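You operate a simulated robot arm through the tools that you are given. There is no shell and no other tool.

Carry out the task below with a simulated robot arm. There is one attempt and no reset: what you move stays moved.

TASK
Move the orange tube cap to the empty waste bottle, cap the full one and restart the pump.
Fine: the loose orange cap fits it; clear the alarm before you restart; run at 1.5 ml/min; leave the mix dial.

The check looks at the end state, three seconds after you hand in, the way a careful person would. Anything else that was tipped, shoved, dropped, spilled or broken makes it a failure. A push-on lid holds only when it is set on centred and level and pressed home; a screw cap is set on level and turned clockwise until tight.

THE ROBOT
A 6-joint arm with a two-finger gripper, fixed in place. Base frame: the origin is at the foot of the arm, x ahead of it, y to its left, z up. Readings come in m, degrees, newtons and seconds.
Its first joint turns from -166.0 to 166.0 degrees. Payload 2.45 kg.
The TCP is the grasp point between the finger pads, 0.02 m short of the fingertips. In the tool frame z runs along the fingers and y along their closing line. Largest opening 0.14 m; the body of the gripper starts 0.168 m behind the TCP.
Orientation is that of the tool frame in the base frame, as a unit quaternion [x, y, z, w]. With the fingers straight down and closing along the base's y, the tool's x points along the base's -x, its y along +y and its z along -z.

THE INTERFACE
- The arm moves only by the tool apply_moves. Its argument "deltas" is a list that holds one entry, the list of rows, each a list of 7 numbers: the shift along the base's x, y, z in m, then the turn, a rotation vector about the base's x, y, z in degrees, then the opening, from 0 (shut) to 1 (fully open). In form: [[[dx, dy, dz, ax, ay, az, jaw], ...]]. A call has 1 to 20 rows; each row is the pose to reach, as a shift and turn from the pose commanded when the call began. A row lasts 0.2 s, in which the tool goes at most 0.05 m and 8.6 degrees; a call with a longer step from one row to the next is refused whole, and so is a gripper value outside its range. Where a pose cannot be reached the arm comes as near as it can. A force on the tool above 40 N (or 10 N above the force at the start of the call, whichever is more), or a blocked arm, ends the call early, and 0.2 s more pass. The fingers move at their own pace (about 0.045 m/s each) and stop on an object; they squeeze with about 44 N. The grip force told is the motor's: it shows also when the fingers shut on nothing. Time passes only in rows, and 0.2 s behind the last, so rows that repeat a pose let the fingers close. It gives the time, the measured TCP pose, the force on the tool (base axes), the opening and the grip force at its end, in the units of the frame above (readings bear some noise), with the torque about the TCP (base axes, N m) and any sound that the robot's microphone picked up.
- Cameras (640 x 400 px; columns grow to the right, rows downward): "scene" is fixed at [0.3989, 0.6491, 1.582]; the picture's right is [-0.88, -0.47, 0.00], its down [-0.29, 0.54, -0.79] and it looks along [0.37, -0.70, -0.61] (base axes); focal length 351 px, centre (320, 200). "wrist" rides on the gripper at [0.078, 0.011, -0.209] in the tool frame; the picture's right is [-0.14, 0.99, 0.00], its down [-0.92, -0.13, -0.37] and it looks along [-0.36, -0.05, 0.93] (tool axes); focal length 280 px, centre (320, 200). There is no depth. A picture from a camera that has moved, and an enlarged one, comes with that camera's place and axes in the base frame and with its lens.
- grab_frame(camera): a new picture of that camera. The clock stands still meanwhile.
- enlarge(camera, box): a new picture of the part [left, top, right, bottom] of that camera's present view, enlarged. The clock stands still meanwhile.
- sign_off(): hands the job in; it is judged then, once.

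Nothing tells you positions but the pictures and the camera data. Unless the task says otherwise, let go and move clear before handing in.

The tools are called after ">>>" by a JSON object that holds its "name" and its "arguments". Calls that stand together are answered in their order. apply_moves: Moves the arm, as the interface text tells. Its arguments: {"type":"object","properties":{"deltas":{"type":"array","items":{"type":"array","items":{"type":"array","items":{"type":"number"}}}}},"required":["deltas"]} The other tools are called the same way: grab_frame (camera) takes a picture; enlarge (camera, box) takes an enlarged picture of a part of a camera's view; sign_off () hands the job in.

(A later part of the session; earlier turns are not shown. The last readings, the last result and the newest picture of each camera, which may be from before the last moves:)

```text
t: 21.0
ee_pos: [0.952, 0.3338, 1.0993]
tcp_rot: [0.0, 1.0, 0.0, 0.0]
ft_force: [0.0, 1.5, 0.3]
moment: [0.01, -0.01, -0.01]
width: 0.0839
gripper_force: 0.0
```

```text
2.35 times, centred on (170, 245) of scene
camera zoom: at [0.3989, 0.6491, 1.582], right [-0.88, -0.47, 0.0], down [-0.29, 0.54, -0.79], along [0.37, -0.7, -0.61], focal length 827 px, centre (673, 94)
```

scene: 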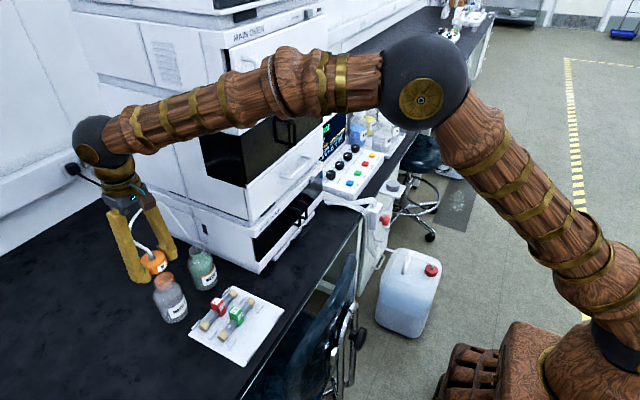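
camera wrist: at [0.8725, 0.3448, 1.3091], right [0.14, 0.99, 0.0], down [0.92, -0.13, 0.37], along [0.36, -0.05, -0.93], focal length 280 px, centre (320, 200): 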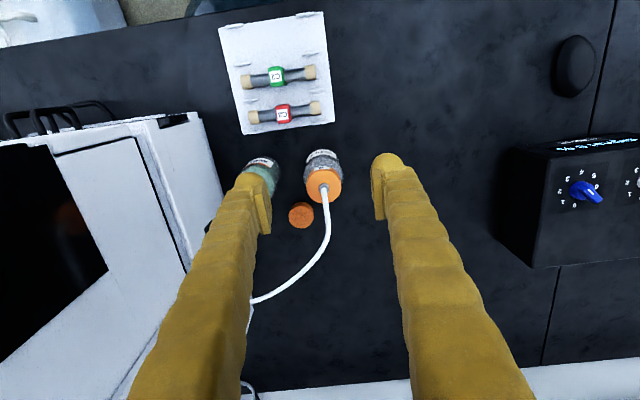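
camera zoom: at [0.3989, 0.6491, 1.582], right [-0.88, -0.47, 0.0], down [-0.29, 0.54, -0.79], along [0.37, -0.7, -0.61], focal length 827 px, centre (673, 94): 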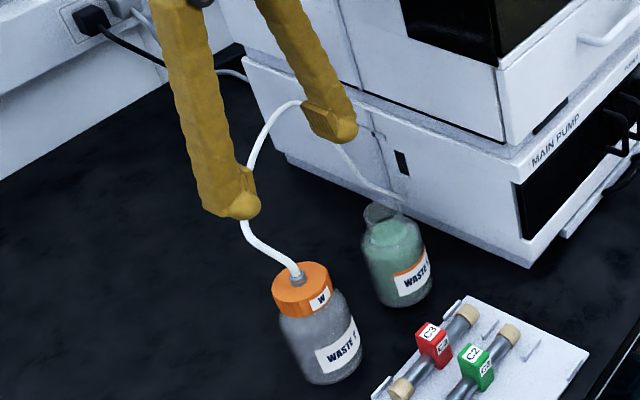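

The tube now arches above the loose cap, at roughly (1.11, 0.27, 0.98), so a vertical approach would hit it. I'll take the cap from the +y side with the hand tilted 45°, under the tube, and set it down in the open to re-grip vertically. First I'll yaw −90° in the air, well clear.

>>> {"name": "apply_moves", "arguments": {"deltas": [[[0, 0.02, 0, 0, 0, -8, 0.65], [0, 0.04, 0, 0, 0, -16, 0.65], [0, 0.06, 0, 0, 0, -24, 0.65], [0, 0.08, 0, 0, 0, -32, 0.65], [0, 0.1, 0, 0, 0, -40, 0.65], [0, 0.12, 0, 0, 0, -48, 0.65], [0, 0.13, 0, 0, 0, -56, 0.65], [0, 0.13, 0, 0, 0, -64, 0.65], [0, 0.13, 0, 0, 0, -72, 0.65], [0, 0.13, 0, 0, 0, -80, 0.65], [0, 0.13, 0, 0, 0, -88, 0.65], [0, 0.13, 0, 0, 0, -90, 0.65], [0, 0.13, 0, 0, 0, -90, 0.65]]]}}

>>> {"name": "grab_frame", "arguments": {"camera": "scene"}}

>>> {"name": "grab_frame", "arguments": {"camera": "wrist"}}

```text
t: 23.8
ee_pos: [0.9532, 0.4606, 1.1043]
tcp_rot: [0.707, 0.707, 0.0, 0.001]
ft_force: [0.3, 0.2, -0.4]
moment: [0.01, 0.04, 0.02]
width: 0.0909
gripper_force: 0.0
```

```text
taken
```

scene: 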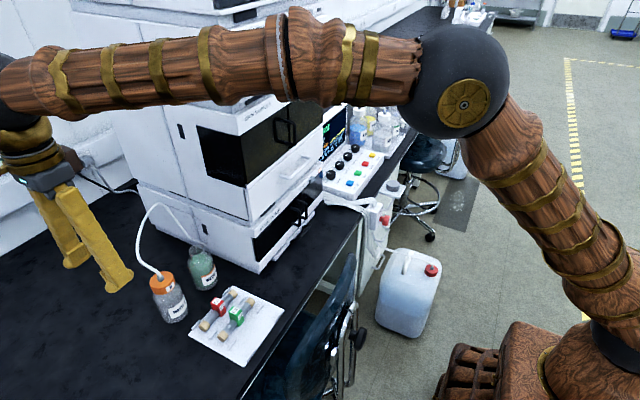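

```text
taken
camera wrist: at [0.963, 0.5397, 1.3136], right [0.99, -0.14, 0.0], down [-0.13, -0.92, 0.37], along [-0.05, -0.37, -0.93], focal length 280 px, centre (320, 200)
```

wrist: 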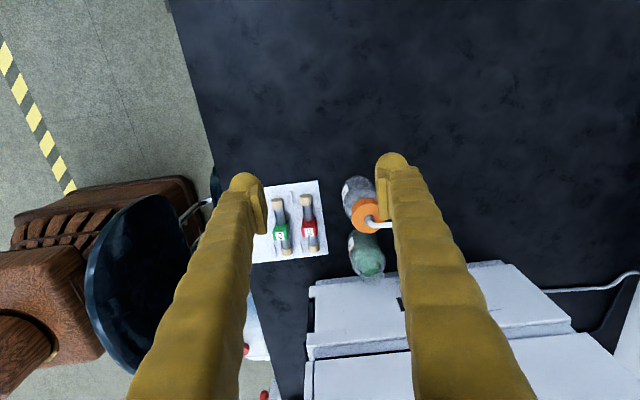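

The yaw is done. Next I'll move over x≈1.11 at y≈0.48 while tilting 45° at this height, to check that the arm can hold the pose.

>>> {"name": "apply_moves", "arguments": {"deltas": [[[0.03, 0.01, 0, -8, 0, 0, 0.65], [0.06, 0.02, 0, -16, 0, 0, 0.65], [0.09, 0.02, 0, -24, 0, 0, 0.65], [0.12, 0.02, 0, -32, 0, 0, 0.65], [0.15, 0.02, 0, -40, 0, 0, 0.65], [0.157, 0.02, 0, -45, 0, 0, 0.65], [0.157, 0.02, 0, -45, 0, 0, 0.65]]]}}

>>> {"name": "grab_frame", "arguments": {"camera": "wrist"}}

>>> {"name": "grab_frame", "arguments": {"camera": "scene"}}

>>> {"name": "enlarge", "arguments": {"camera": "scene", "box": [110, 180, 230, 330]}}

```text
t: 25.4
ee_pos: [1.0192, 0.4252, 1.0721]
tcp_rot: [0.653, 0.655, -0.266, 0.273]
ft_force: [0.4, 0.7, -0.4]
moment: [0.01, 0.0, 0.01]
width: 0.0909
gripper_force: 0.0
out of reach, approached as far as the arm can: row 3, 4, 5, 6, 7
```

```text
taken
camera wrist: at [1.0271, 0.6295, 1.165], right [0.99, -0.09, 0.1], down [-0.13, -0.39, 0.91], along [-0.04, -0.92, -0.4], focal length 280 px, centre (320, 200)
```

wrist: 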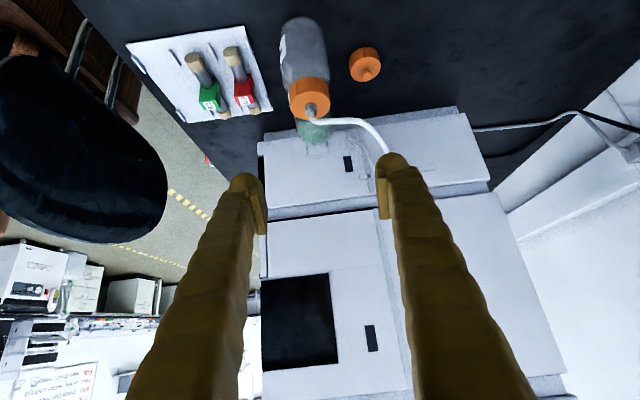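

```text
taken
```

scene: 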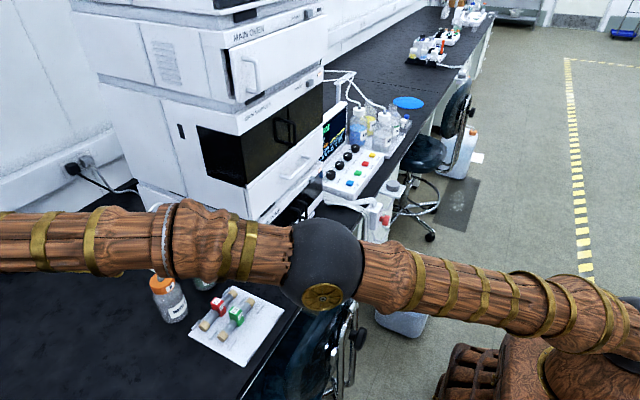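

```text
2.67 times, centred on (170, 255) of scene
camera zoom: at [0.3989, 0.6491, 1.582], right [-0.88, -0.47, 0.0], down [-0.29, 0.54, -0.79], along [0.37, -0.7, -0.61], focal length 937 px, centre (720, 53)
```

zoom: 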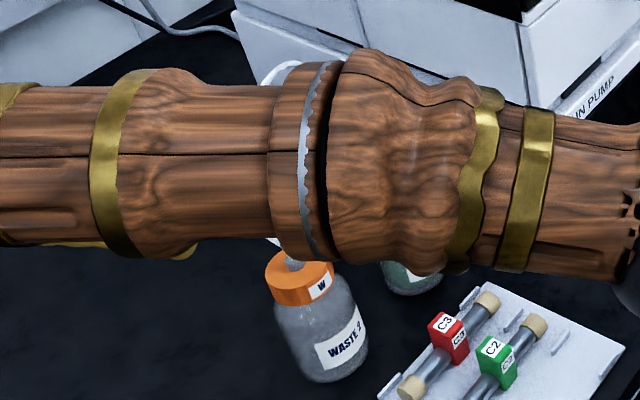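

The arm is at full stretch this high, but the limit should relax lower down. I'll come in to y≈0.40 and descend with the tilt held, staying well on the +y side of the tube.

>>> {"name": "apply_moves", "arguments": {"deltas": [[[0, -0.02, -0.03, 0, 0, 0, 0.65], [0, -0.04, -0.06, 0, 0, 0, 0.65], [0, -0.06, -0.09, 0, 0, 0, 0.65], [0, -0.08, -0.12, 0, 0, 0, 0.65], [0, -0.08, -0.15, 0, 0, 0, 0.65], [0, -0.08, -0.15, 0, 0, 0, 0.65]]]}}

>>> {"name": "grab_frame", "arguments": {"camera": "wrist"}}

>>> {"name": "grab_frame", "arguments": {"camera": "scene"}}

```text
t: 26.8
ee_pos: [1.0251, 0.3449, 0.9165]
tcp_rot: [0.653, 0.653, -0.27, 0.271]
ft_force: [0.5, -0.3, 0.6]
moment: [0.0, -0.02, 0.0]
width: 0.0908
gripper_force: 0.0
```

```text
taken
camera wrist: at [1.034, 0.5499, 1.0098], right [0.99, -0.1, 0.1], down [-0.13, -0.39, 0.91], along [-0.05, -0.92, -0.4], focal length 280 px, centre (320, 200)
```

wrist: 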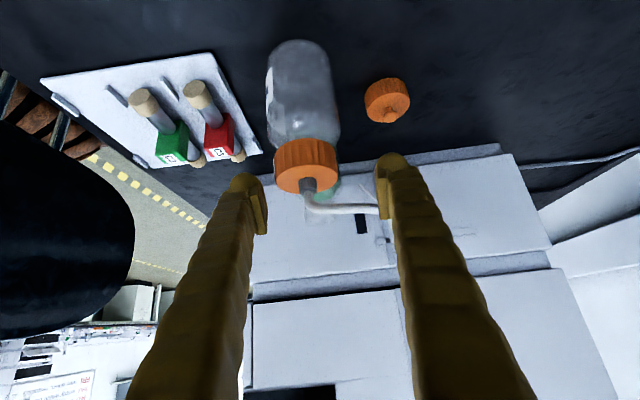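

```text
taken
```

scene: 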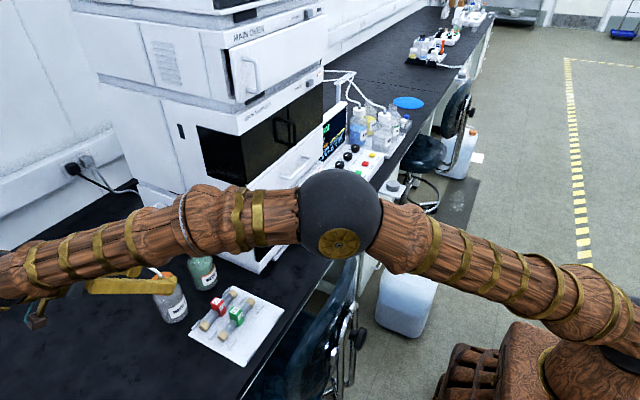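

That left the tool closer to WASTE 2 than I intended, because the base pose had been limited by reach. No contact was felt. I'll back straight out along the tool axis.

>>> {"name": "apply_moves", "arguments": {"deltas": [[[0, 0.015, 0.015, 0, 0, 0, 0.65], [0, 0.035, 0.025, 0, 0, 0, 0.65], [0, 0.06, 0.03, 0, 0, 0, 0.65], [0, 0.09, 0.03, 0, 0, 0, 0.65], [0, 0.09, 0.03, 0, 0, 0, 0.65]]]}}

>>> {"name": "grab_frame", "arguments": {"camera": "wrist"}}

>>> {"name": "enlarge", "arguments": {"camera": "scene", "box": [110, 180, 230, 330]}}

```text
t: 28.0
ee_pos: [1.0253, 0.438, 0.9494]
tcp_rot: [0.653, 0.653, -0.271, 0.271]
ft_force: [-0.3, 0.4, -0.9]
moment: [0.02, 0.02, -0.02]
width: 0.091
gripper_force: 0.0
```

```text
taken
camera wrist: at [1.0349, 0.641, 1.0413], right [0.99, -0.1, 0.1], down [-0.13, -0.39, 0.91], along [-0.05, -0.92, -0.4], focal length 280 px, centre (320, 200)
```

wrist: 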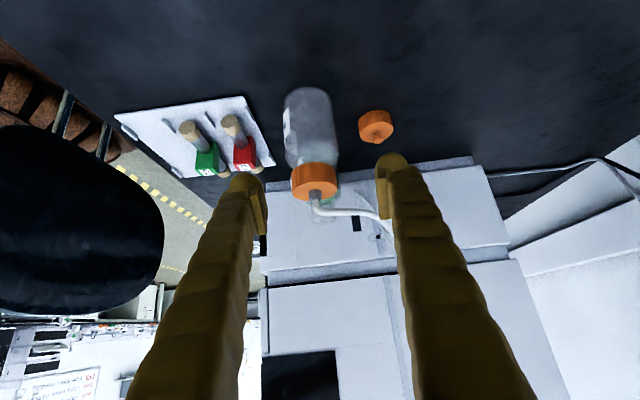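

```text
2.67 times, centred on (170, 255) of scene
camera zoom: at [0.3989, 0.6491, 1.582], right [-0.88, -0.47, 0.0], down [-0.29, 0.54, -0.79], along [0.37, -0.7, -0.61], focal length 937 px, centre (720, 53)
```

zoom: 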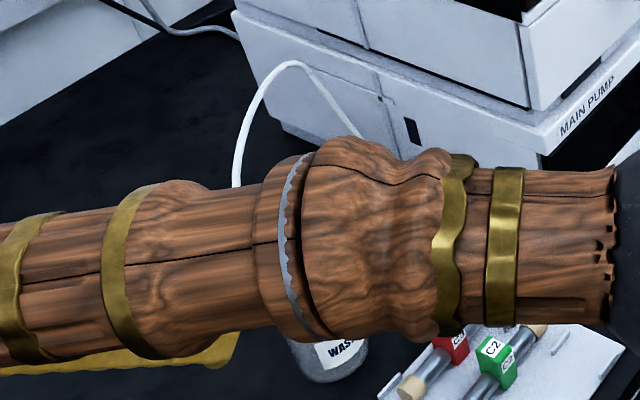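

Bottle 2 is undisturbed. Now I'll move sideways to x≈1.11, the loose cap's line, and lower to about z=0.86 outside the tube.

>>> {"name": "apply_moves", "arguments": {"deltas": [[[0.03, 0, 0, 0, 0, 0, 0.65], [0.06, 0, -0.01, 0, 0, 0, 0.65], [0.085, 0, -0.03, 0, 0, 0, 0.65], [0.085, -0.01, -0.06, 0, 0, 0, 0.65], [0.085, -0.02, -0.09, 0, 0, 0, 0.65], [0.085, -0.02, -0.09, 0, 0, 0, 0.65]]]}}

>>> {"name": "grab_frame", "arguments": {"camera": "wrist"}}

>>> {"name": "grab_frame", "arguments": {"camera": "scene"}}

```text
t: 29.4
ee_pos: [1.0884, 0.4091, 0.8605]
tcp_rot: [0.653, 0.653, -0.271, 0.271]
ft_force: [-0.1, 0.0, 0.7]
moment: [0.04, -0.01, 0.0]
width: 0.091
gripper_force: 0.0
out of reach, approached as far as the arm can: row 2, 3, 4, 5, 6
```

```text
taken
camera wrist: at [1.0985, 0.6141, 0.9525], right [0.99, -0.1, 0.1], down [-0.13, -0.39, 0.91], along [-0.05, -0.92, -0.4], focal length 280 px, centre (320, 200)
```

wrist: 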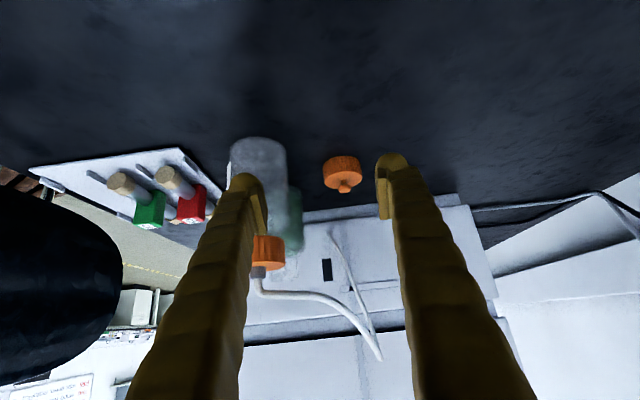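

```text
taken
```

scene: 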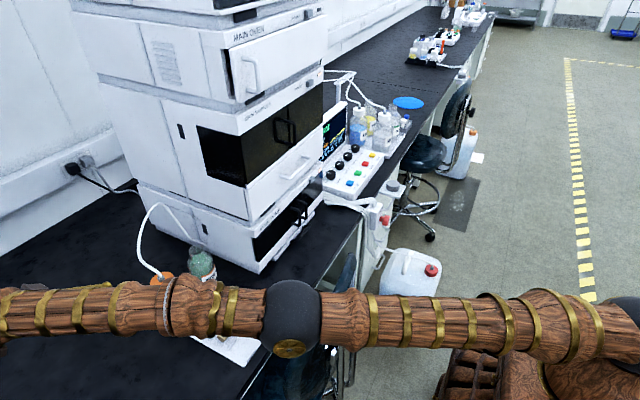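

The arm is straight here, but the target is nearer in. I'll narrow the jaws, come in toward y≈0.345, align x to ~1.113, and look again before sliding under the tube.

>>> {"name": "apply_moves", "arguments": {"deltas": [[[0, -0.015, -0.01, 0, 0, 0, 0.48], [0.008, -0.03, -0.02, 0, 0, 0, 0.48], [0.016, -0.045, -0.03, 0, 0, 0, 0.48], [0.025, -0.06, -0.03, 0, 0, 0, 0.48], [0.025, -0.06, -0.03, 0, 0, 0, 0.48]]]}}

>>> {"name": "grab_frame", "arguments": {"camera": "wrist"}}

>>> {"name": "grab_frame", "arguments": {"camera": "scene"}}

```text
t: 30.6
ee_pos: [1.1126, 0.3473, 0.8274]
tcp_rot: [0.653, 0.653, -0.27, 0.271]
ft_force: [0.8, 0.2, 0.4]
moment: [0.05, 0.03, 0.02]
width: 0.0673
gripper_force: 0.0
```

```text
taken
camera wrist: at [1.1209, 0.5514, 0.9209], right [0.99, -0.1, 0.1], down [-0.13, -0.39, 0.91], along [-0.05, -0.92, -0.4], focal length 280 px, centre (320, 200)
```

wrist: 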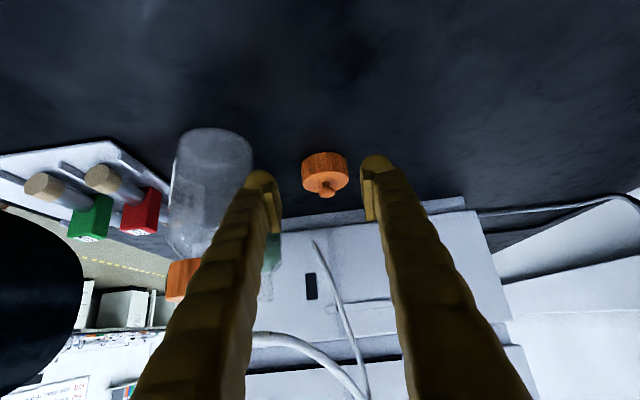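

```text
taken
```

scene: 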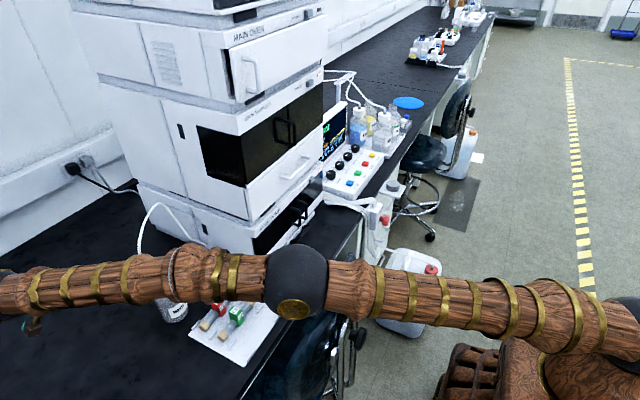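

The cap is centred between the fingers and the tube stays well above them. I'll slide in the rest of the way in small steps.

>>> {"name": "apply_moves", "arguments": {"deltas": [[[0, -0.015, -0.008, 0, 0, 0, 0.48], [0, -0.03, -0.016, 0, 0, 0, 0.48], [0, -0.045, -0.024, 0, 0, 0, 0.48], [0, -0.055, -0.028, 0, 0, 0, 0.48], [0, -0.055, -0.028, 0, 0, 0, 0.48]]]}}

>>> {"name": "grab_frame", "arguments": {"camera": "wrist"}}

>>> {"name": "grab_frame", "arguments": {"camera": "scene"}}

```text
t: 31.8
ee_pos: [1.1108, 0.2917, 0.801]
tcp_rot: [0.654, 0.653, -0.27, 0.27]
ft_force: [0.7, -0.2, 0.4]
moment: [-0.01, 0.0, -0.01]
width: 0.067
gripper_force: 0.0
```

```text
taken
camera wrist: at [1.1203, 0.4966, 0.8937], right [0.99, -0.1, 0.1], down [-0.13, -0.39, 0.91], along [-0.05, -0.92, -0.4], focal length 280 px, centre (320, 200)
```

wrist: 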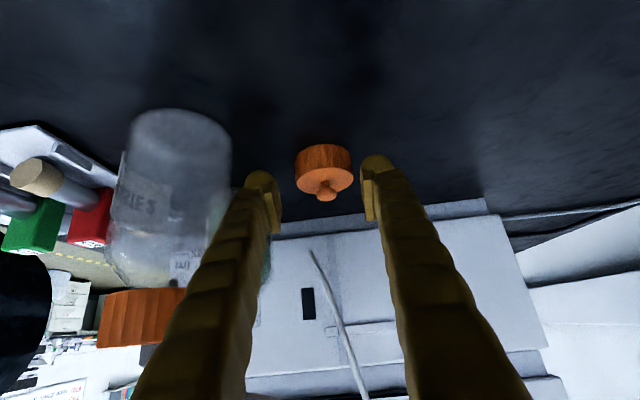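

```text
taken
```

scene: 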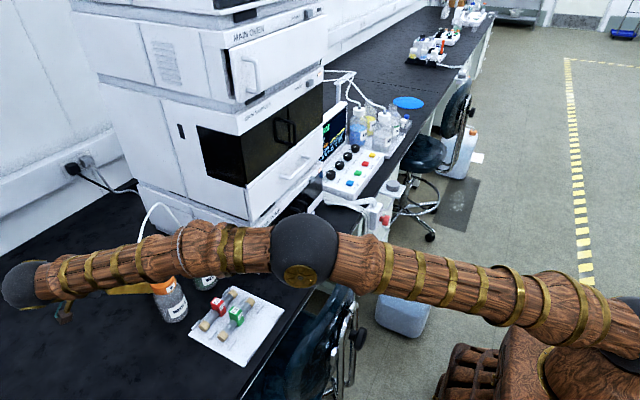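

It lines up. The last approach step comes next, down to z≈0.79, while watching for bench contact.

>>> {"name": "apply_moves", "arguments": {"deltas": [[[0.002, -0.008, -0.005, 0, 0, 0, 0.48], [0.002, -0.015, -0.009, 0, 0, 0, 0.48], [0.002, -0.016, -0.012, 0, 0, 0, 0.48], [0.002, -0.016, -0.012, 0, 0, 0, 0.48]]]}}

>>> {"name": "grab_frame", "arguments": {"camera": "wrist"}}

>>> {"name": "enlarge", "arguments": {"camera": "wrist", "box": [230, 110, 410, 240]}}

```text
t: 32.8
ee_pos: [1.1113, 0.2766, 0.7885]
tcp_rot: [0.653, 0.653, -0.271, 0.271]
ft_force: [0.8, 0.4, 0.7]
moment: [-0.01, 0.0, -0.01]
width: 0.0673
gripper_force: 0.1
```

```text
taken
camera wrist: at [1.1227, 0.4814, 0.8809], right [0.99, -0.1, 0.1], down [-0.13, -0.39, 0.91], along [-0.05, -0.92, -0.4], focal length 280 px, centre (320, 200)
```

wrist: 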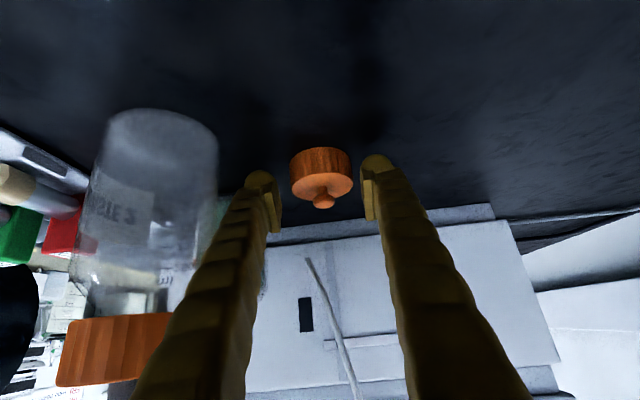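

```text
3.08 times, centred on (320, 175) of wrist
camera zoom: at [1.1227, 0.4814, 0.8809], right [0.99, -0.1, 0.1], down [-0.13, -0.39, 0.91], along [-0.05, -0.92, -0.4], focal length 863 px, centre (320, 277)
```

zoom: 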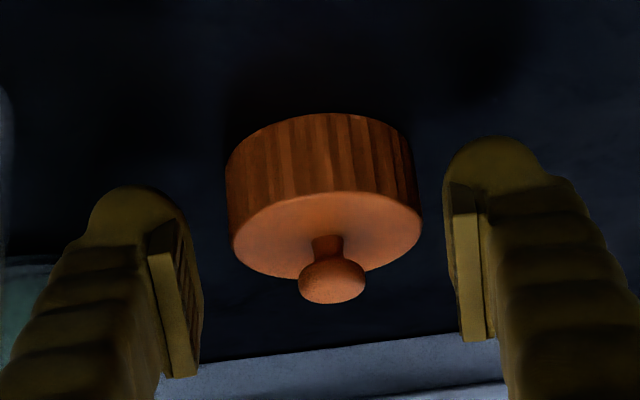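

The pads only overlap the upper part of the cap, so I'll go about 6 mm lower, carefully.

>>> {"name": "apply_moves", "arguments": {"deltas": [[[0.001, 0.001, -0.002, 0, 0, 0, 0.48], [0.001, 0.002, -0.004, 0, 0, 0, 0.48], [0.001, 0.002, -0.006, 0, 0, 0, 0.48], [0.001, 0.002, -0.006, 0, 0, 0, 0.48]]]}}

>>> {"name": "enlarge", "arguments": {"camera": "wrist", "box": [230, 110, 410, 240]}}

```text
t: 33.8
ee_pos: [1.1141, 0.279, 0.782]
tcp_rot: [0.654, 0.653, -0.271, 0.27]
ft_force: [-0.3, 0.1, 0.1]
moment: [0.01, -0.01, -0.02]
width: 0.0672
gripper_force: 0.1
```

```text
3.08 times, centred on (320, 175) of wrist
camera zoom: at [1.1236, 0.4831, 0.8752], right [0.99, -0.1, 0.1], down [-0.13, -0.39, 0.91], along [-0.05, -0.92, -0.4], focal length 863 px, centre (320, 277)
```

zoom: 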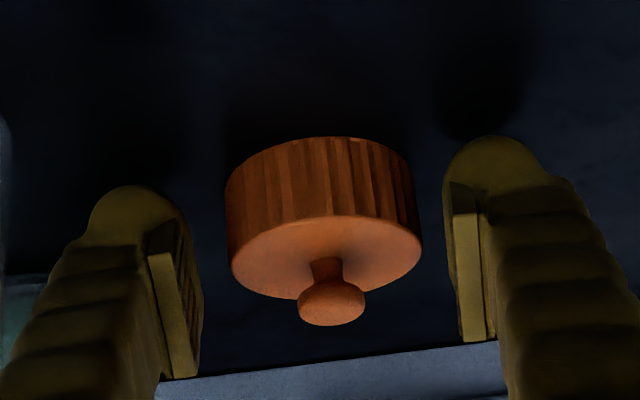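

The pads now cover most of the cap wall. Closing the gripper.

>>> {"name": "apply_moves", "arguments": {"deltas": [[[0, 0, 0, 0, 0, 0, 0.32], [0, 0, 0, 0, 0, 0, 0.32], [0, 0, 0, 0, 0, 0, 0.32], [0, 0, 0, 0, 0, 0, 0.32]]]}}

>>> {"name": "apply_moves", "arguments": {"deltas": [[[0, 0, 0.003, 0, 0, 0, 0.32], [0, 0, 0.006, 0, 0, 0, 0.32], [0, 0, 0.01, 0, 0, 0, 0.32], [0, 0, 0.01, 0, 0, 0, 0.32]]]}}

>>> {"name": "enlarge", "arguments": {"camera": "wrist", "box": [230, 110, 410, 240]}}

>>> {"name": "grab_frame", "arguments": {"camera": "wrist"}}

```text
t: 34.8
ee_pos: [1.1138, 0.2793, 0.7822]
tcp_rot: [0.653, 0.653, -0.27, 0.271]
ft_force: [-0.5, -0.3, 0.7]
moment: [-0.02, 0.0, -0.06]
width: 0.05
gripper_force: 44.2
```

```text
t: 35.8
ee_pos: [1.1132, 0.2787, 0.7932]
tcp_rot: [0.653, 0.653, -0.27, 0.27]
ft_force: [-1.2, -0.5, 0.6]
moment: [-0.01, 0.01, -0.04]
width: 0.0499
gripper_force: 43.7
```

```text
3.08 times, centred on (320, 175) of wrist
camera zoom: at [1.1239, 0.4827, 0.8854], right [0.99, -0.1, 0.1], down [-0.13, -0.39, 0.91], along [-0.05, -0.92, -0.4], focal length 863 px, centre (320, 277)
```

zoom: 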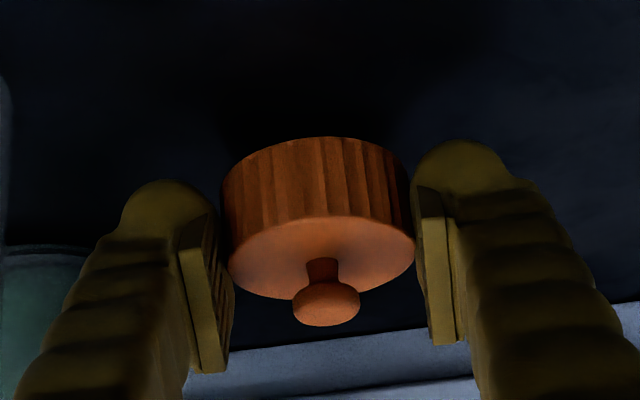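

```text
taken
camera wrist: at [1.1239, 0.4827, 0.8854], right [0.99, -0.1, 0.1], down [-0.13, -0.39, 0.91], along [-0.05, -0.92, -0.4], focal length 280 px, centre (320, 200)
```

wrist: 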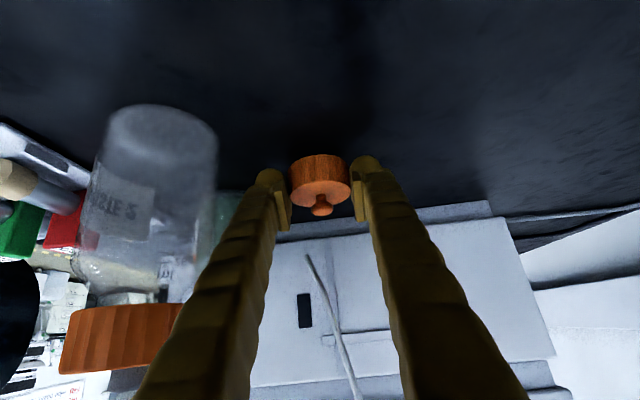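

The cap is held level and lifted 1 cm. I'll slide it out along +y under the tube, then bring it around the +y side of WASTE 2 toward clear bench near (0.95, 0.44).

>>> {"name": "apply_moves", "arguments": {"deltas": [[[0, 0.025, 0, 0, 0, 0, 0.32], [0, 0.05, 0, 0, 0, 0, 0.32], [0, 0.075, 0.005, 0, 0, 0, 0.32], [-0.008, 0.1, 0.015, 0, 0, 0, 0.32], [-0.02, 0.125, 0.025, 0, 0, 0, 0.32], [-0.045, 0.14, 0.03, 0, 0, 0, 0.32], [-0.075, 0.15, 0.03, 0, 0, 0, 0.32], [-0.11, 0.155, 0.03, 0, 0, 0, 0.32], [-0.14, 0.16, 0.02, 0, 0, 0, 0.32], [-0.163, 0.165, 0.01, 0, 0, 0, 0.32], [-0.163, 0.165, 0.005, 0, 0, 0, 0.32]]]}}

>>> {"name": "grab_frame", "arguments": {"camera": "wrist"}}

>>> {"name": "grab_frame", "arguments": {"camera": "scene"}}

```text
t: 38.2
ee_pos: [0.9517, 0.4451, 0.7979]
tcp_rot: [0.653, 0.654, -0.27, 0.271]
ft_force: [-1.1, -0.9, 0.0]
moment: [0.0, -0.01, 0.0]
width: 0.0499
gripper_force: 44.8
```

```text
taken
camera wrist: at [0.9616, 0.6493, 0.8909], right [0.99, -0.1, 0.1], down [-0.13, -0.39, 0.91], along [-0.05, -0.92, -0.4], focal length 280 px, centre (320, 200)
```

wrist: 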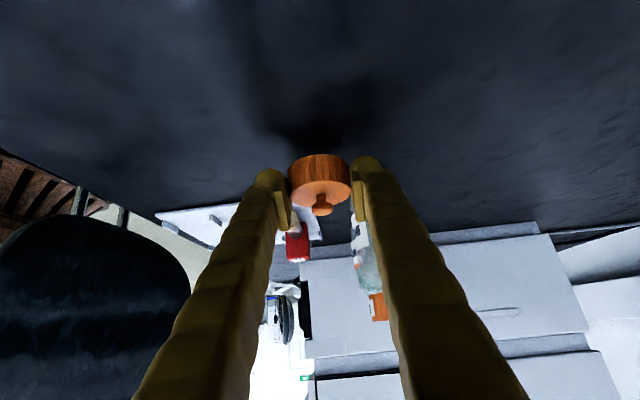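

```text
taken
```

scene: 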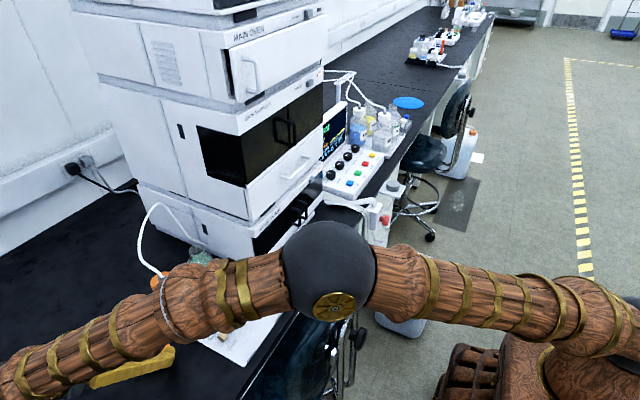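

The cap is out in the open at (0.95, 0.445). I'll lower it gently to the bench, where its original grip height was z=0.782.

>>> {"name": "apply_moves", "arguments": {"deltas": [[[0, 0, -0.006, 0, 0, 0, 0.32], [0, 0, -0.011, 0, 0, 0, 0.32], [0, 0, -0.0145, 0, 0, 0, 0.32], [0, 0, -0.0155, 0, 0, 0, 0.32]]]}}

```text
t: 39.2
ee_pos: [0.9514, 0.4441, 0.7823]
tcp_rot: [0.653, 0.653, -0.271, 0.27]
ft_force: [-1.2, -0.5, -0.4]
moment: [0.0, 0.04, 0.03]
width: 0.0503
gripper_force: 43.8
```

>>> {"name": "apply_moves", "arguments": {"deltas": [[[0, 0, -0.0005, 0, 0, 0, 0.5], [0, 0, -0.0005, 0, 0, 0, 0.55], [0, 0, -0.0005, 0, 0, 0, 0.55]]]}}

>>> {"name": "enlarge", "arguments": {"camera": "wrist", "box": [230, 110, 410, 240]}}

```text
t: 40.0
ee_pos: [0.9511, 0.4454, 0.7811]
tcp_rot: [0.653, 0.653, -0.271, 0.271]
ft_force: [0.8, 0.0, -0.4]
moment: [0.04, 0.01, -0.04]
width: 0.0769
gripper_force: 0.1
```

```text
3.08 times, centred on (320, 175) of wrist
camera zoom: at [0.961, 0.6484, 0.8746], right [0.99, -0.1, 0.1], down [-0.13, -0.39, 0.91], along [-0.05, -0.92, -0.4], focal length 863 px, centre (320, 277)
```

zoom: 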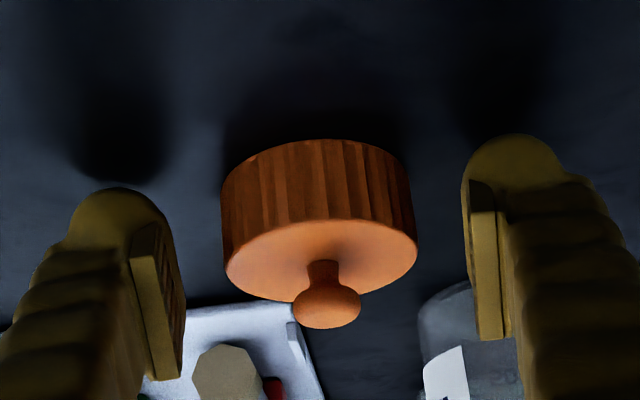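

The cap stands level on the bench. I'll retreat along the tool axis, rise, then turn the hand upright and undo the yaw.

>>> {"name": "apply_moves", "arguments": {"deltas": [[[0, 0.025, 0.025, 0, 0, 0, 0.6], [0, 0.05, 0.05, 0, 0, 0, 0.6], [0, 0.06, 0.09, 0, 0, 0, 0.6], [0, 0.06, 0.13, 0, 0, 0, 0.6], [0, 0.06, 0.17, 0, 0, 0, 0.6], [0, 0.06, 0.2, 8, 0, 0, 0.6], [0, 0.06, 0.2, 16, 0, 0, 0.6], [0, 0.06, 0.2, 24, 0, 0, 0.6], [0, 0.06, 0.2, 32, 0, 0, 0.6], [0, 0.05, 0.2, 40, 0, 0, 0.6], [0, 0.03, 0.2, 45, 0, 0, 0.6], [0, 0.0, 0.2, 45, 0, 0, 0.6]]]}}

>>> {"name": "apply_moves", "arguments": {"deltas": [[[0, 0, 0, 0, 0, 8, 0.6], [0, 0, 0, 0, 0, 16, 0.6], [0, 0, 0, 0, 0, 24, 0.6], [0, 0, 0, 0, 0, 32, 0.6], [0, 0, 0, 0, 0, 40, 0.6], [0, 0, 0, 0, 0, 48, 0.6], [0, 0, 0, 0, 0, 56, 0.6], [0, 0, 0, 0, 0, 64, 0.6], [0, 0, 0, 0, 0, 72, 0.6], [0, 0, 0, 0, 0, 80, 0.6], [0, 0, 0, 0, 0, 88, 0.6], [0, 0, 0, 0, 0, 90, 0.6], [0, 0, 0, 0, 0, 90, 0.6]]]}}

>>> {"name": "grab_frame", "arguments": {"camera": "wrist"}}

>>> {"name": "grab_frame", "arguments": {"camera": "scene"}}

```text
t: 42.6
ee_pos: [0.9487, 0.4452, 0.9821]
tcp_rot: [0.708, 0.707, 0.0, 0.0]
ft_force: [-0.3, 0.6, 0.5]
moment: [0.01, 0.01, -0.02]
width: 0.0841
gripper_force: 0.1
```

```text
t: 45.4
ee_pos: [0.9505, 0.444, 0.9805]
tcp_rot: [0.0, 1.0, 0.0, 0.0]
ft_force: [-0.3, -0.3, 0.0]
moment: [0.01, 0.01, 0.0]
width: 0.0841
gripper_force: 0.1
```

```text
taken
camera wrist: at [0.8713, 0.4554, 1.1905], right [0.14, 0.99, 0.0], down [0.92, -0.13, 0.37], along [0.36, -0.05, -0.93], focal length 280 px, centre (320, 200)
```

wrist: 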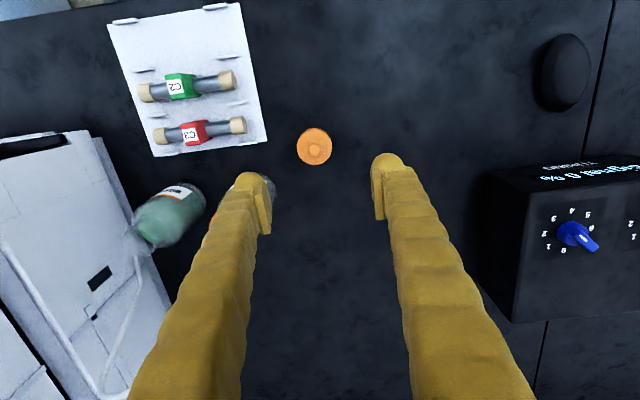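

```text
taken
```

scene: 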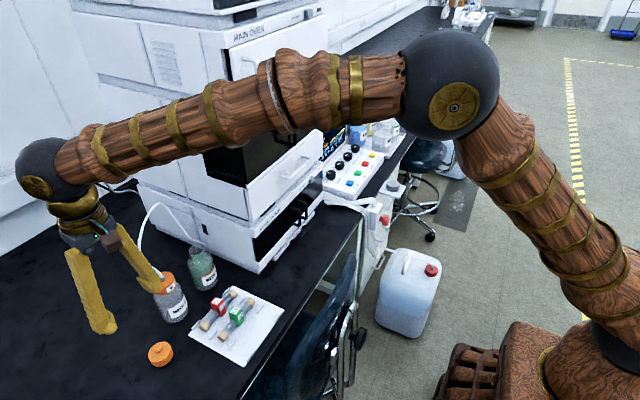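

Everything else is undisturbed, and the loose cap sits in the open at about (0.947, 0.437). I'll go down over it vertically.

>>> {"name": "apply_moves", "arguments": {"deltas": [[[-0.003, -0.006, -0.03, 0, 0, 0, 0.6], [-0.003, -0.006, -0.06, 0, 0, 0, 0.6], [-0.003, -0.006, -0.09, 0, 0, 0, 0.6], [-0.003, -0.006, -0.13, 0, 0, 0, 0.6], [-0.003, -0.006, -0.13, 0, 0, 0, 0.6]]]}}

>>> {"name": "enlarge", "arguments": {"camera": "wrist", "box": [240, 110, 400, 230]}}

>>> {"name": "grab_frame", "arguments": {"camera": "scene"}}

```text
t: 46.6
ee_pos: [0.9489, 0.4381, 0.8519]
tcp_rot: [0.0, 1.0, 0.0, 0.0]
ft_force: [1.1, -1.0, -0.9]
moment: [-0.03, 0.02, 0.0]
width: 0.084
gripper_force: 0.1
```

```text
3.33 times, centred on (320, 170) of wrist
camera zoom: at [0.8688, 0.4494, 1.0612], right [0.14, 0.99, 0.0], down [0.92, -0.13, 0.37], along [0.36, -0.05, -0.93], focal length 935 px, centre (320, 300)
```

zoom: 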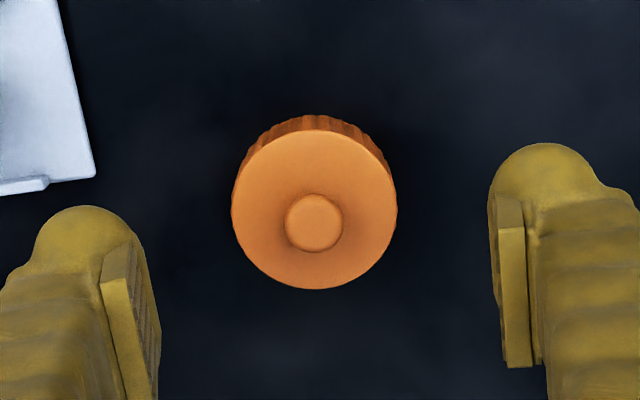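

```text
taken
```

scene: 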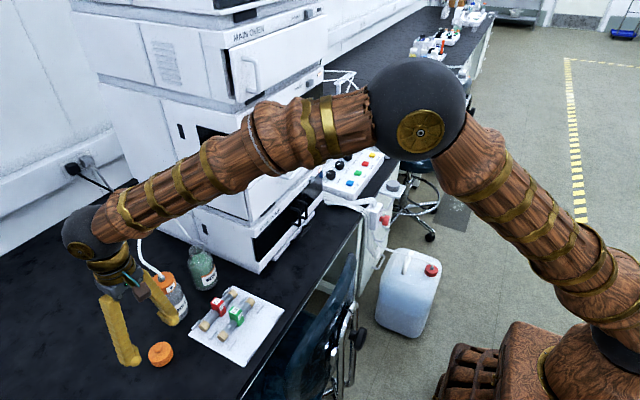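

Centred to within 3 mm. I'll correct, narrow the jaws a little because the tray is nearby, descend to grip height and close.

>>> {"name": "apply_moves", "arguments": {"deltas": [[[0.0025, -0.002, -0.02, 0, 0, 0, 0.54], [0.0025, -0.002, -0.04, 0, 0, 0, 0.54], [0.0025, -0.002, -0.06, 0, 0, 0, 0.54], [0.0025, -0.002, -0.072, 0, 0, 0, 0.54], [0.0025, -0.002, -0.075, 0, 0, 0, 0.54]]]}}

>>> {"name": "enlarge", "arguments": {"camera": "wrist", "box": [240, 130, 400, 250]}}

>>> {"name": "enlarge", "arguments": {"camera": "scene", "box": [100, 290, 220, 390]}}

```text
t: 47.8
ee_pos: [0.9509, 0.4352, 0.7766]
tcp_rot: [0.0, 1.0, 0.0, 0.0]
ft_force: [-0.7, -0.5, -0.4]
moment: [0.01, -0.02, 0.01]
width: 0.0758
gripper_force: 0.0
```

```text
3.33 times, centred on (320, 190) of wrist
camera zoom: at [0.8719, 0.4469, 0.9849], right [0.14, 0.99, 0.0], down [0.92, -0.13, 0.37], along [0.37, -0.05, -0.93], focal length 935 px, centre (320, 233)
```

zoom: 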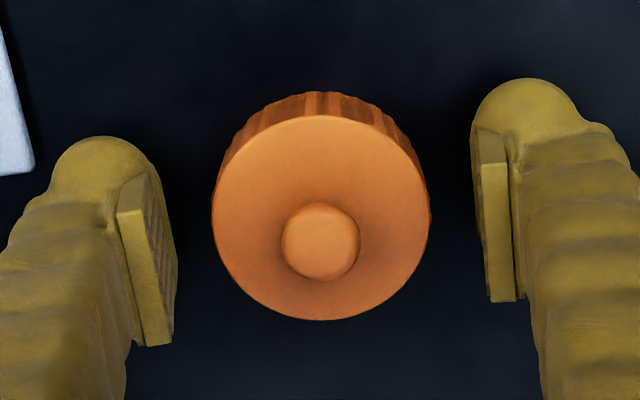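

```text
4.00 times, centred on (160, 340) of scene
camera zoom: at [0.3989, 0.6491, 1.582], right [-0.88, -0.47, 0.0], down [-0.29, 0.54, -0.79], along [0.37, -0.7, -0.61], focal length 1405 px, centre (960, -360)
```

zoom: 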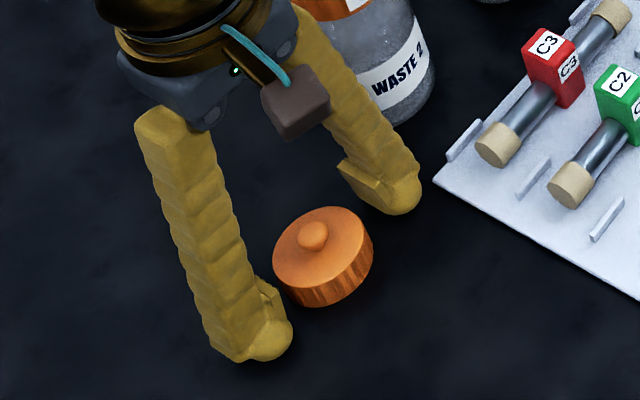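

Well centred. Closing, then lifting.

>>> {"name": "apply_moves", "arguments": {"deltas": [[[-0.0015, 0, 0, 0, 0, 0, 0.32], [-0.0015, 0, 0, 0, 0, 0, 0.32], [-0.0015, 0, 0, 0, 0, 0, 0.32], [-0.0015, 0, 0, 0, 0, 0, 0.32], [-0.0015, 0, 0, 0, 0, 0, 0.32]]]}}

>>> {"name": "apply_moves", "arguments": {"deltas": [[[0, 0, 0.02, 0, 0, 0, 0.32], [0, 0, 0.06, 0, 0, 0, 0.32], [0, 0, 0.1, 0, 0, 0, 0.32], [0, 0, 0.15, 0, 0, 0, 0.32], [0, 0, 0.2, 0, 0, 0, 0.32], [0, 0, 0.25, 0, 0, 0, 0.32], [0, 0, 0.29, 0, 0, 0, 0.32], [0, 0, 0.29, 0, 0, 0, 0.32]]]}}

>>> {"name": "grab_frame", "arguments": {"camera": "wrist"}}

>>> {"name": "enlarge", "arguments": {"camera": "scene", "box": [90, 150, 250, 330]}}

```text
t: 49.0
ee_pos: [0.9498, 0.4356, 0.7759]
tcp_rot: [0.0, 1.0, 0.0, 0.0]
ft_force: [0.8, 0.7, 0.3]
moment: [-0.02, 0.01, 0.0]
width: 0.0491
gripper_force: 44.1
```

```text
t: 50.8
ee_pos: [0.9428, 0.4358, 1.0649]
tcp_rot: [-0.001, 1.0, 0.001, 0.001]
ft_force: [-0.2, -0.1, -0.1]
moment: [0.06, 0.0, 0.02]
width: 0.0494
gripper_force: 43.8
```

```text
taken
camera wrist: at [0.8635, 0.4487, 1.2739], right [0.14, 0.99, 0.0], down [0.92, -0.13, 0.37], along [0.36, -0.05, -0.93], focal length 280 px, centre (320, 200)
```

wrist: 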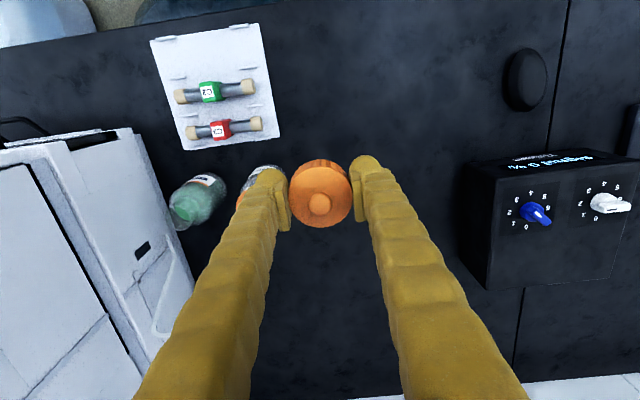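

```text
2.22 times, centred on (170, 240) of scene
camera zoom: at [0.3989, 0.6491, 1.582], right [-0.88, -0.47, 0.0], down [-0.29, 0.54, -0.79], along [0.37, -0.7, -0.61], focal length 781 px, centre (653, 111)
```

zoom: 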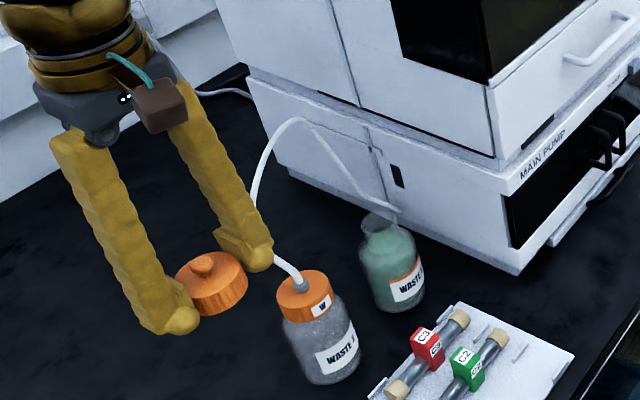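

I have the cap, 49 mm wide. I'll carry it in front of the bottles at this height to WASTE 1's y, then in to x≈1.012.

>>> {"name": "apply_moves", "arguments": {"deltas": [[[0, -0.03, 0, 0, 0, 0, 0.32], [0, -0.07, 0, 0, 0, 0, 0.32], [0, -0.11, 0, 0, 0, 0, 0.32], [0, -0.15, 0, 0, 0, 0, 0.32], [0, -0.19, 0, 0, 0, 0, 0.32], [0, -0.22, 0, 0, 0, 0, 0.32], [0.02, -0.226, 0, 0, 0, 0, 0.32], [0.045, -0.226, 0, 0, 0, 0, 0.32], [0.06, -0.226, 0, 0, 0, 0, 0.32], [0.06, -0.226, 0, 0, 0, 0, 0.32]]]}}

>>> {"name": "grab_frame", "arguments": {"camera": "wrist"}}

>>> {"name": "enlarge", "arguments": {"camera": "scene", "box": [120, 130, 260, 300]}}

```text
t: 53.0
ee_pos: [1.0108, 0.2105, 1.0674]
tcp_rot: [0.001, 1.0, 0.0, 0.001]
ft_force: [-0.4, -0.9, -0.5]
moment: [0.02, -0.01, 0.0]
width: 0.0492
gripper_force: 44.3
```

```text
taken
camera wrist: at [0.9301, 0.2225, 1.2765], right [0.14, 0.99, 0.0], down [0.92, -0.13, 0.37], along [0.37, -0.05, -0.93], focal length 280 px, centre (320, 200)
```

wrist: 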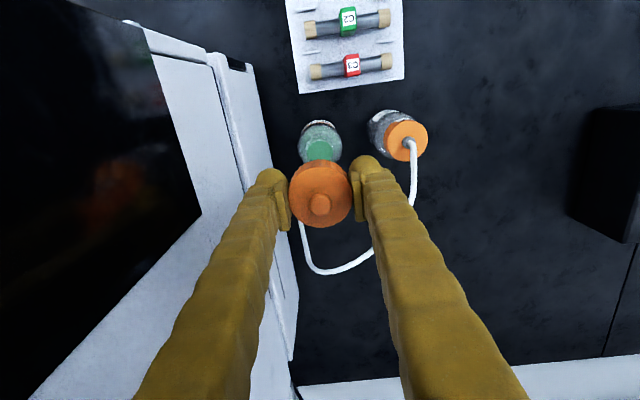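

```text
2.35 times, centred on (190, 215) of scene
camera zoom: at [0.3989, 0.6491, 1.582], right [-0.88, -0.47, 0.0], down [-0.29, 0.54, -0.79], along [0.37, -0.7, -0.61], focal length 827 px, centre (626, 165)
```

zoom: 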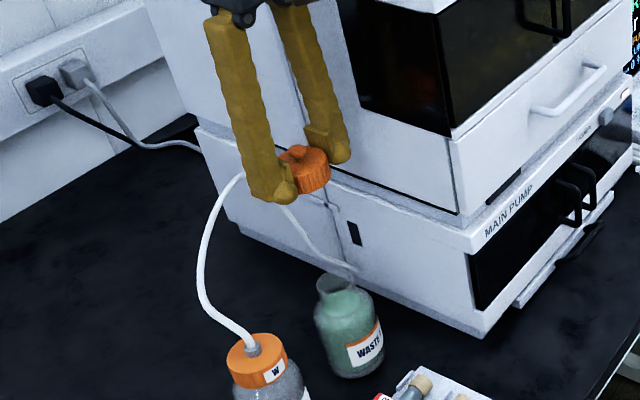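

The cap is above WASTE 1. I'll descend to just above the rim and check alignment.

>>> {"name": "apply_moves", "arguments": {"deltas": [[[0.002, 0, -0.03, 0, 0, 0, 0.32], [0.002, 0, -0.06, 0, 0, 0, 0.32], [0.002, 0, -0.09, 0, 0, 0, 0.32], [0.002, 0, -0.12, 0, 0, 0, 0.32], [0.002, 0, -0.14, 0, 0, 0, 0.32], [0.002, 0, -0.14, 0, 0, 0, 0.32]]]}}

>>> {"name": "enlarge", "arguments": {"camera": "wrist", "box": [240, 100, 400, 240]}}

>>> {"name": "enlarge", "arguments": {"camera": "scene", "box": [170, 215, 234, 265]}}

>>> {"name": "enlarge", "arguments": {"camera": "scene", "box": [130, 200, 240, 330]}}

```text
t: 54.4
ee_pos: [1.0152, 0.2117, 0.9243]
tcp_rot: [0.0, 1.0, 0.0, -0.001]
ft_force: [0.4, -0.5, -0.4]
moment: [0.0, 0.01, -0.03]
width: 0.0492
gripper_force: 43.6
```

```text
2.86 times, centred on (320, 170) of wrist
camera zoom: at [0.9354, 0.2236, 1.134], right [0.14, 0.99, 0.0], down [0.92, -0.13, 0.37], along [0.36, -0.05, -0.93], focal length 801 px, centre (320, 286)
```

zoom: 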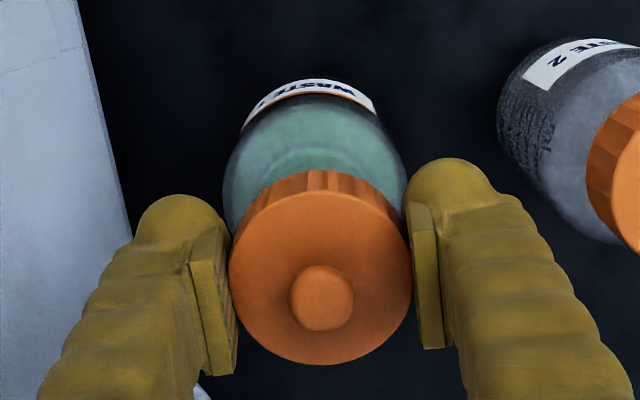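

```text
8.00 times, centred on (202, 240) of scene
camera zoom: at [0.3989, 0.6491, 1.582], right [-0.88, -0.47, 0.0], down [-0.29, 0.54, -0.79], along [0.37, -0.7, -0.61], focal length 2811 px, centre (1264, -120)
```

zoom: 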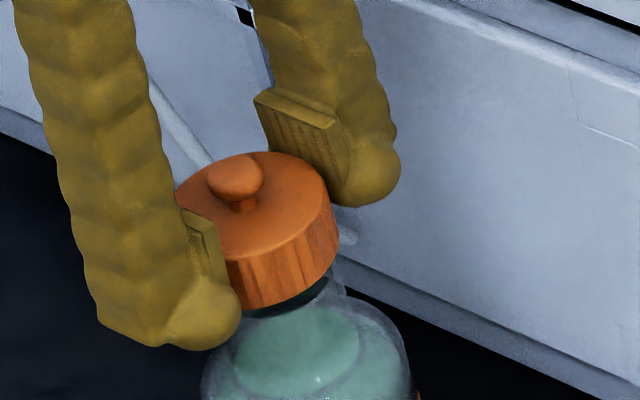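

```text
3.08 times, centred on (185, 265) of scene
camera zoom: at [0.3989, 0.6491, 1.582], right [-0.88, -0.47, 0.0], down [-0.29, 0.54, -0.79], along [0.37, -0.7, -0.61], focal length 1081 px, centre (735, 0)
```

zoom: 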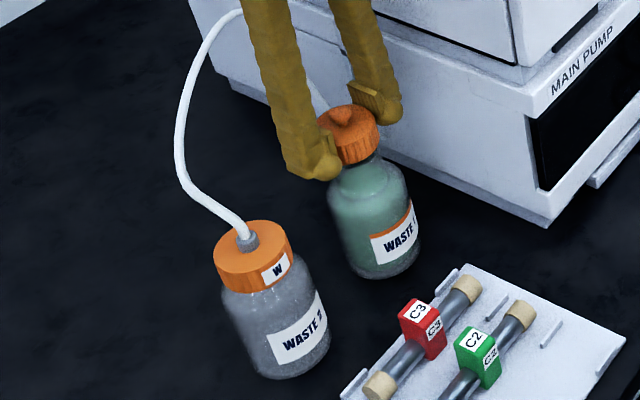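

Nearly there. The wrist view suggests moving about 2 mm toward −y. I'll zoom in to check x as well.

>>> {"name": "enlarge", "arguments": {"camera": "scene", "box": [180, 230, 216, 254]}}

>>> {"name": "enlarge", "arguments": {"camera": "scene", "box": [180, 240, 228, 276]}}

```text
16.00 times, centred on (198, 242) of scene
camera zoom: at [0.3989, 0.6491, 1.582], right [-0.88, -0.47, 0.0], down [-0.29, 0.54, -0.79], along [0.37, -0.7, -0.61], focal length 5621 px, centre (2272, -472)
```

zoom: 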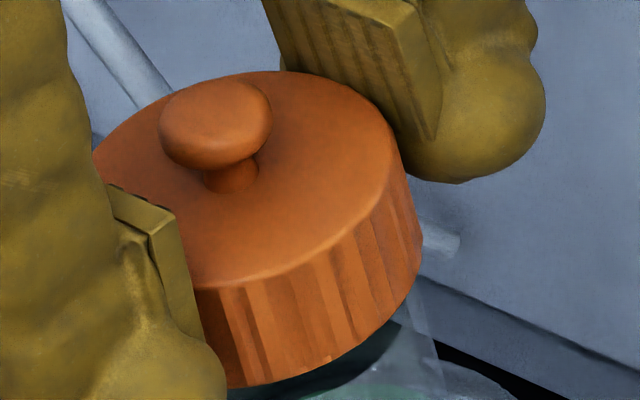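

```text
11.11 times, centred on (204, 258) of scene
camera zoom: at [0.3989, 0.6491, 1.582], right [-0.88, -0.47, 0.0], down [-0.29, 0.54, -0.79], along [0.37, -0.7, -0.61], focal length 3904 px, centre (1609, -444)
```

zoom: 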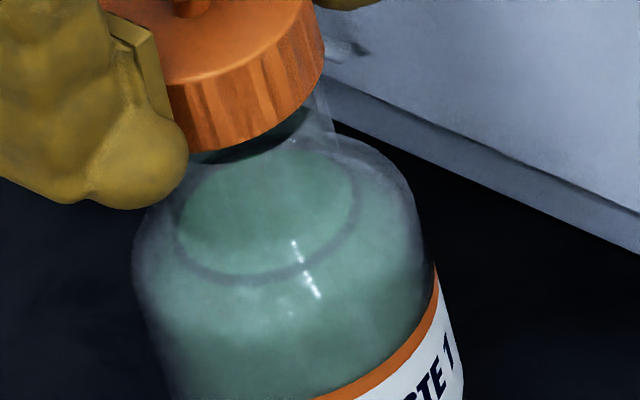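

Horizontal alignment in the scene view is good. I'll apply (+1, −1.5) mm and lower slowly onto the neck.

>>> {"name": "apply_moves", "arguments": {"deltas": [[[0.001, -0.0015, -0.003, 0, 0, 0, 0.32], [0.001, -0.0015, -0.008, 0, 0, 0, 0.32], [0.001, -0.0015, -0.013, 0, 0, 0, 0.32], [0.001, -0.0015, -0.018, 0, 0, 0, 0.32]]]}}

>>> {"name": "enlarge", "arguments": {"camera": "scene", "box": [170, 215, 234, 275]}}

>>> {"name": "enlarge", "arguments": {"camera": "wrist", "box": [240, 100, 400, 240]}}

```text
t: 55.4
ee_pos: [1.0141, 0.2096, 0.9099]
tcp_rot: [0.0, 1.0, 0.0, 0.0]
ft_force: [-7.5, -3.2, 37.4]
moment: [0.72, 0.32, 0.13]
width: 0.0496
gripper_force: 44.2
```

```text
6.67 times, centred on (202, 245) of scene
camera zoom: at [0.3989, 0.6491, 1.582], right [-0.88, -0.47, 0.0], down [-0.29, 0.54, -0.79], along [0.37, -0.7, -0.61], focal length 2342 px, centre (1107, -100)
```

zoom: 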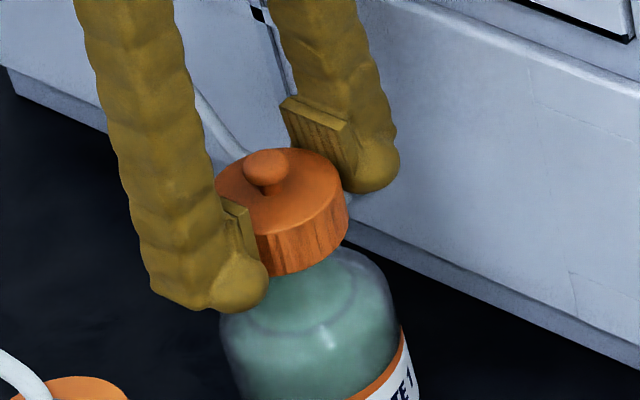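

```text
2.86 times, centred on (320, 170) of wrist
camera zoom: at [0.9342, 0.2205, 1.119], right [0.14, 0.99, 0.0], down [0.92, -0.13, 0.37], along [0.37, -0.05, -0.93], focal length 801 px, centre (320, 286)
```

zoom: 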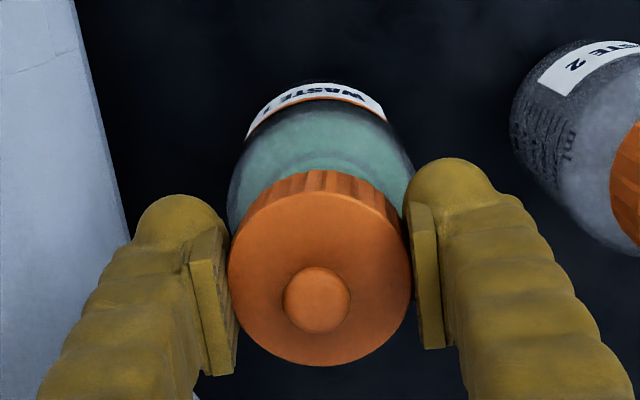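

The cap touched the rim off-centre: the torque puts the contact on the (−x, +y) side, so the cap must shift that way. I'll lift slightly, shift, and retry gently.

>>> {"name": "apply_moves", "arguments": {"deltas": [[[0, 0, 0.006, 0, 0, 0, 0.32], [-0.0007, 0.0015, 0.006, 0, 0, 0, 0.32], [-0.0007, 0.0015, 0.006, 0, 0, 0, 0.32]]]}}

>>> {"name": "apply_moves", "arguments": {"deltas": [[[0, 0, -0.0015, 0, 0, 0, 0.32], [0, 0, -0.003, 0, 0, 0, 0.32], [0, 0, -0.0045, 0, 0, 0, 0.32], [0, 0, -0.0045, 0, 0, 0, 0.32]]]}}

```text
t: 56.2
ee_pos: [1.0112, 0.2096, 0.9125]
tcp_rot: [-0.001, 1.0, 0.0, 0.0]
ft_force: [-0.6, 0.4, -1.0]
moment: [0.02, -0.01, 0.02]
width: 0.0495
gripper_force: 43.5
```

```text
t: 57.2
ee_pos: [1.0123, 0.2101, 0.9107]
tcp_rot: [0.0, 1.0, 0.001, -0.001]
ft_force: [1.3, -1.5, 0.8]
moment: [-0.01, -0.06, 0.02]
width: 0.0492
gripper_force: 44.4
```

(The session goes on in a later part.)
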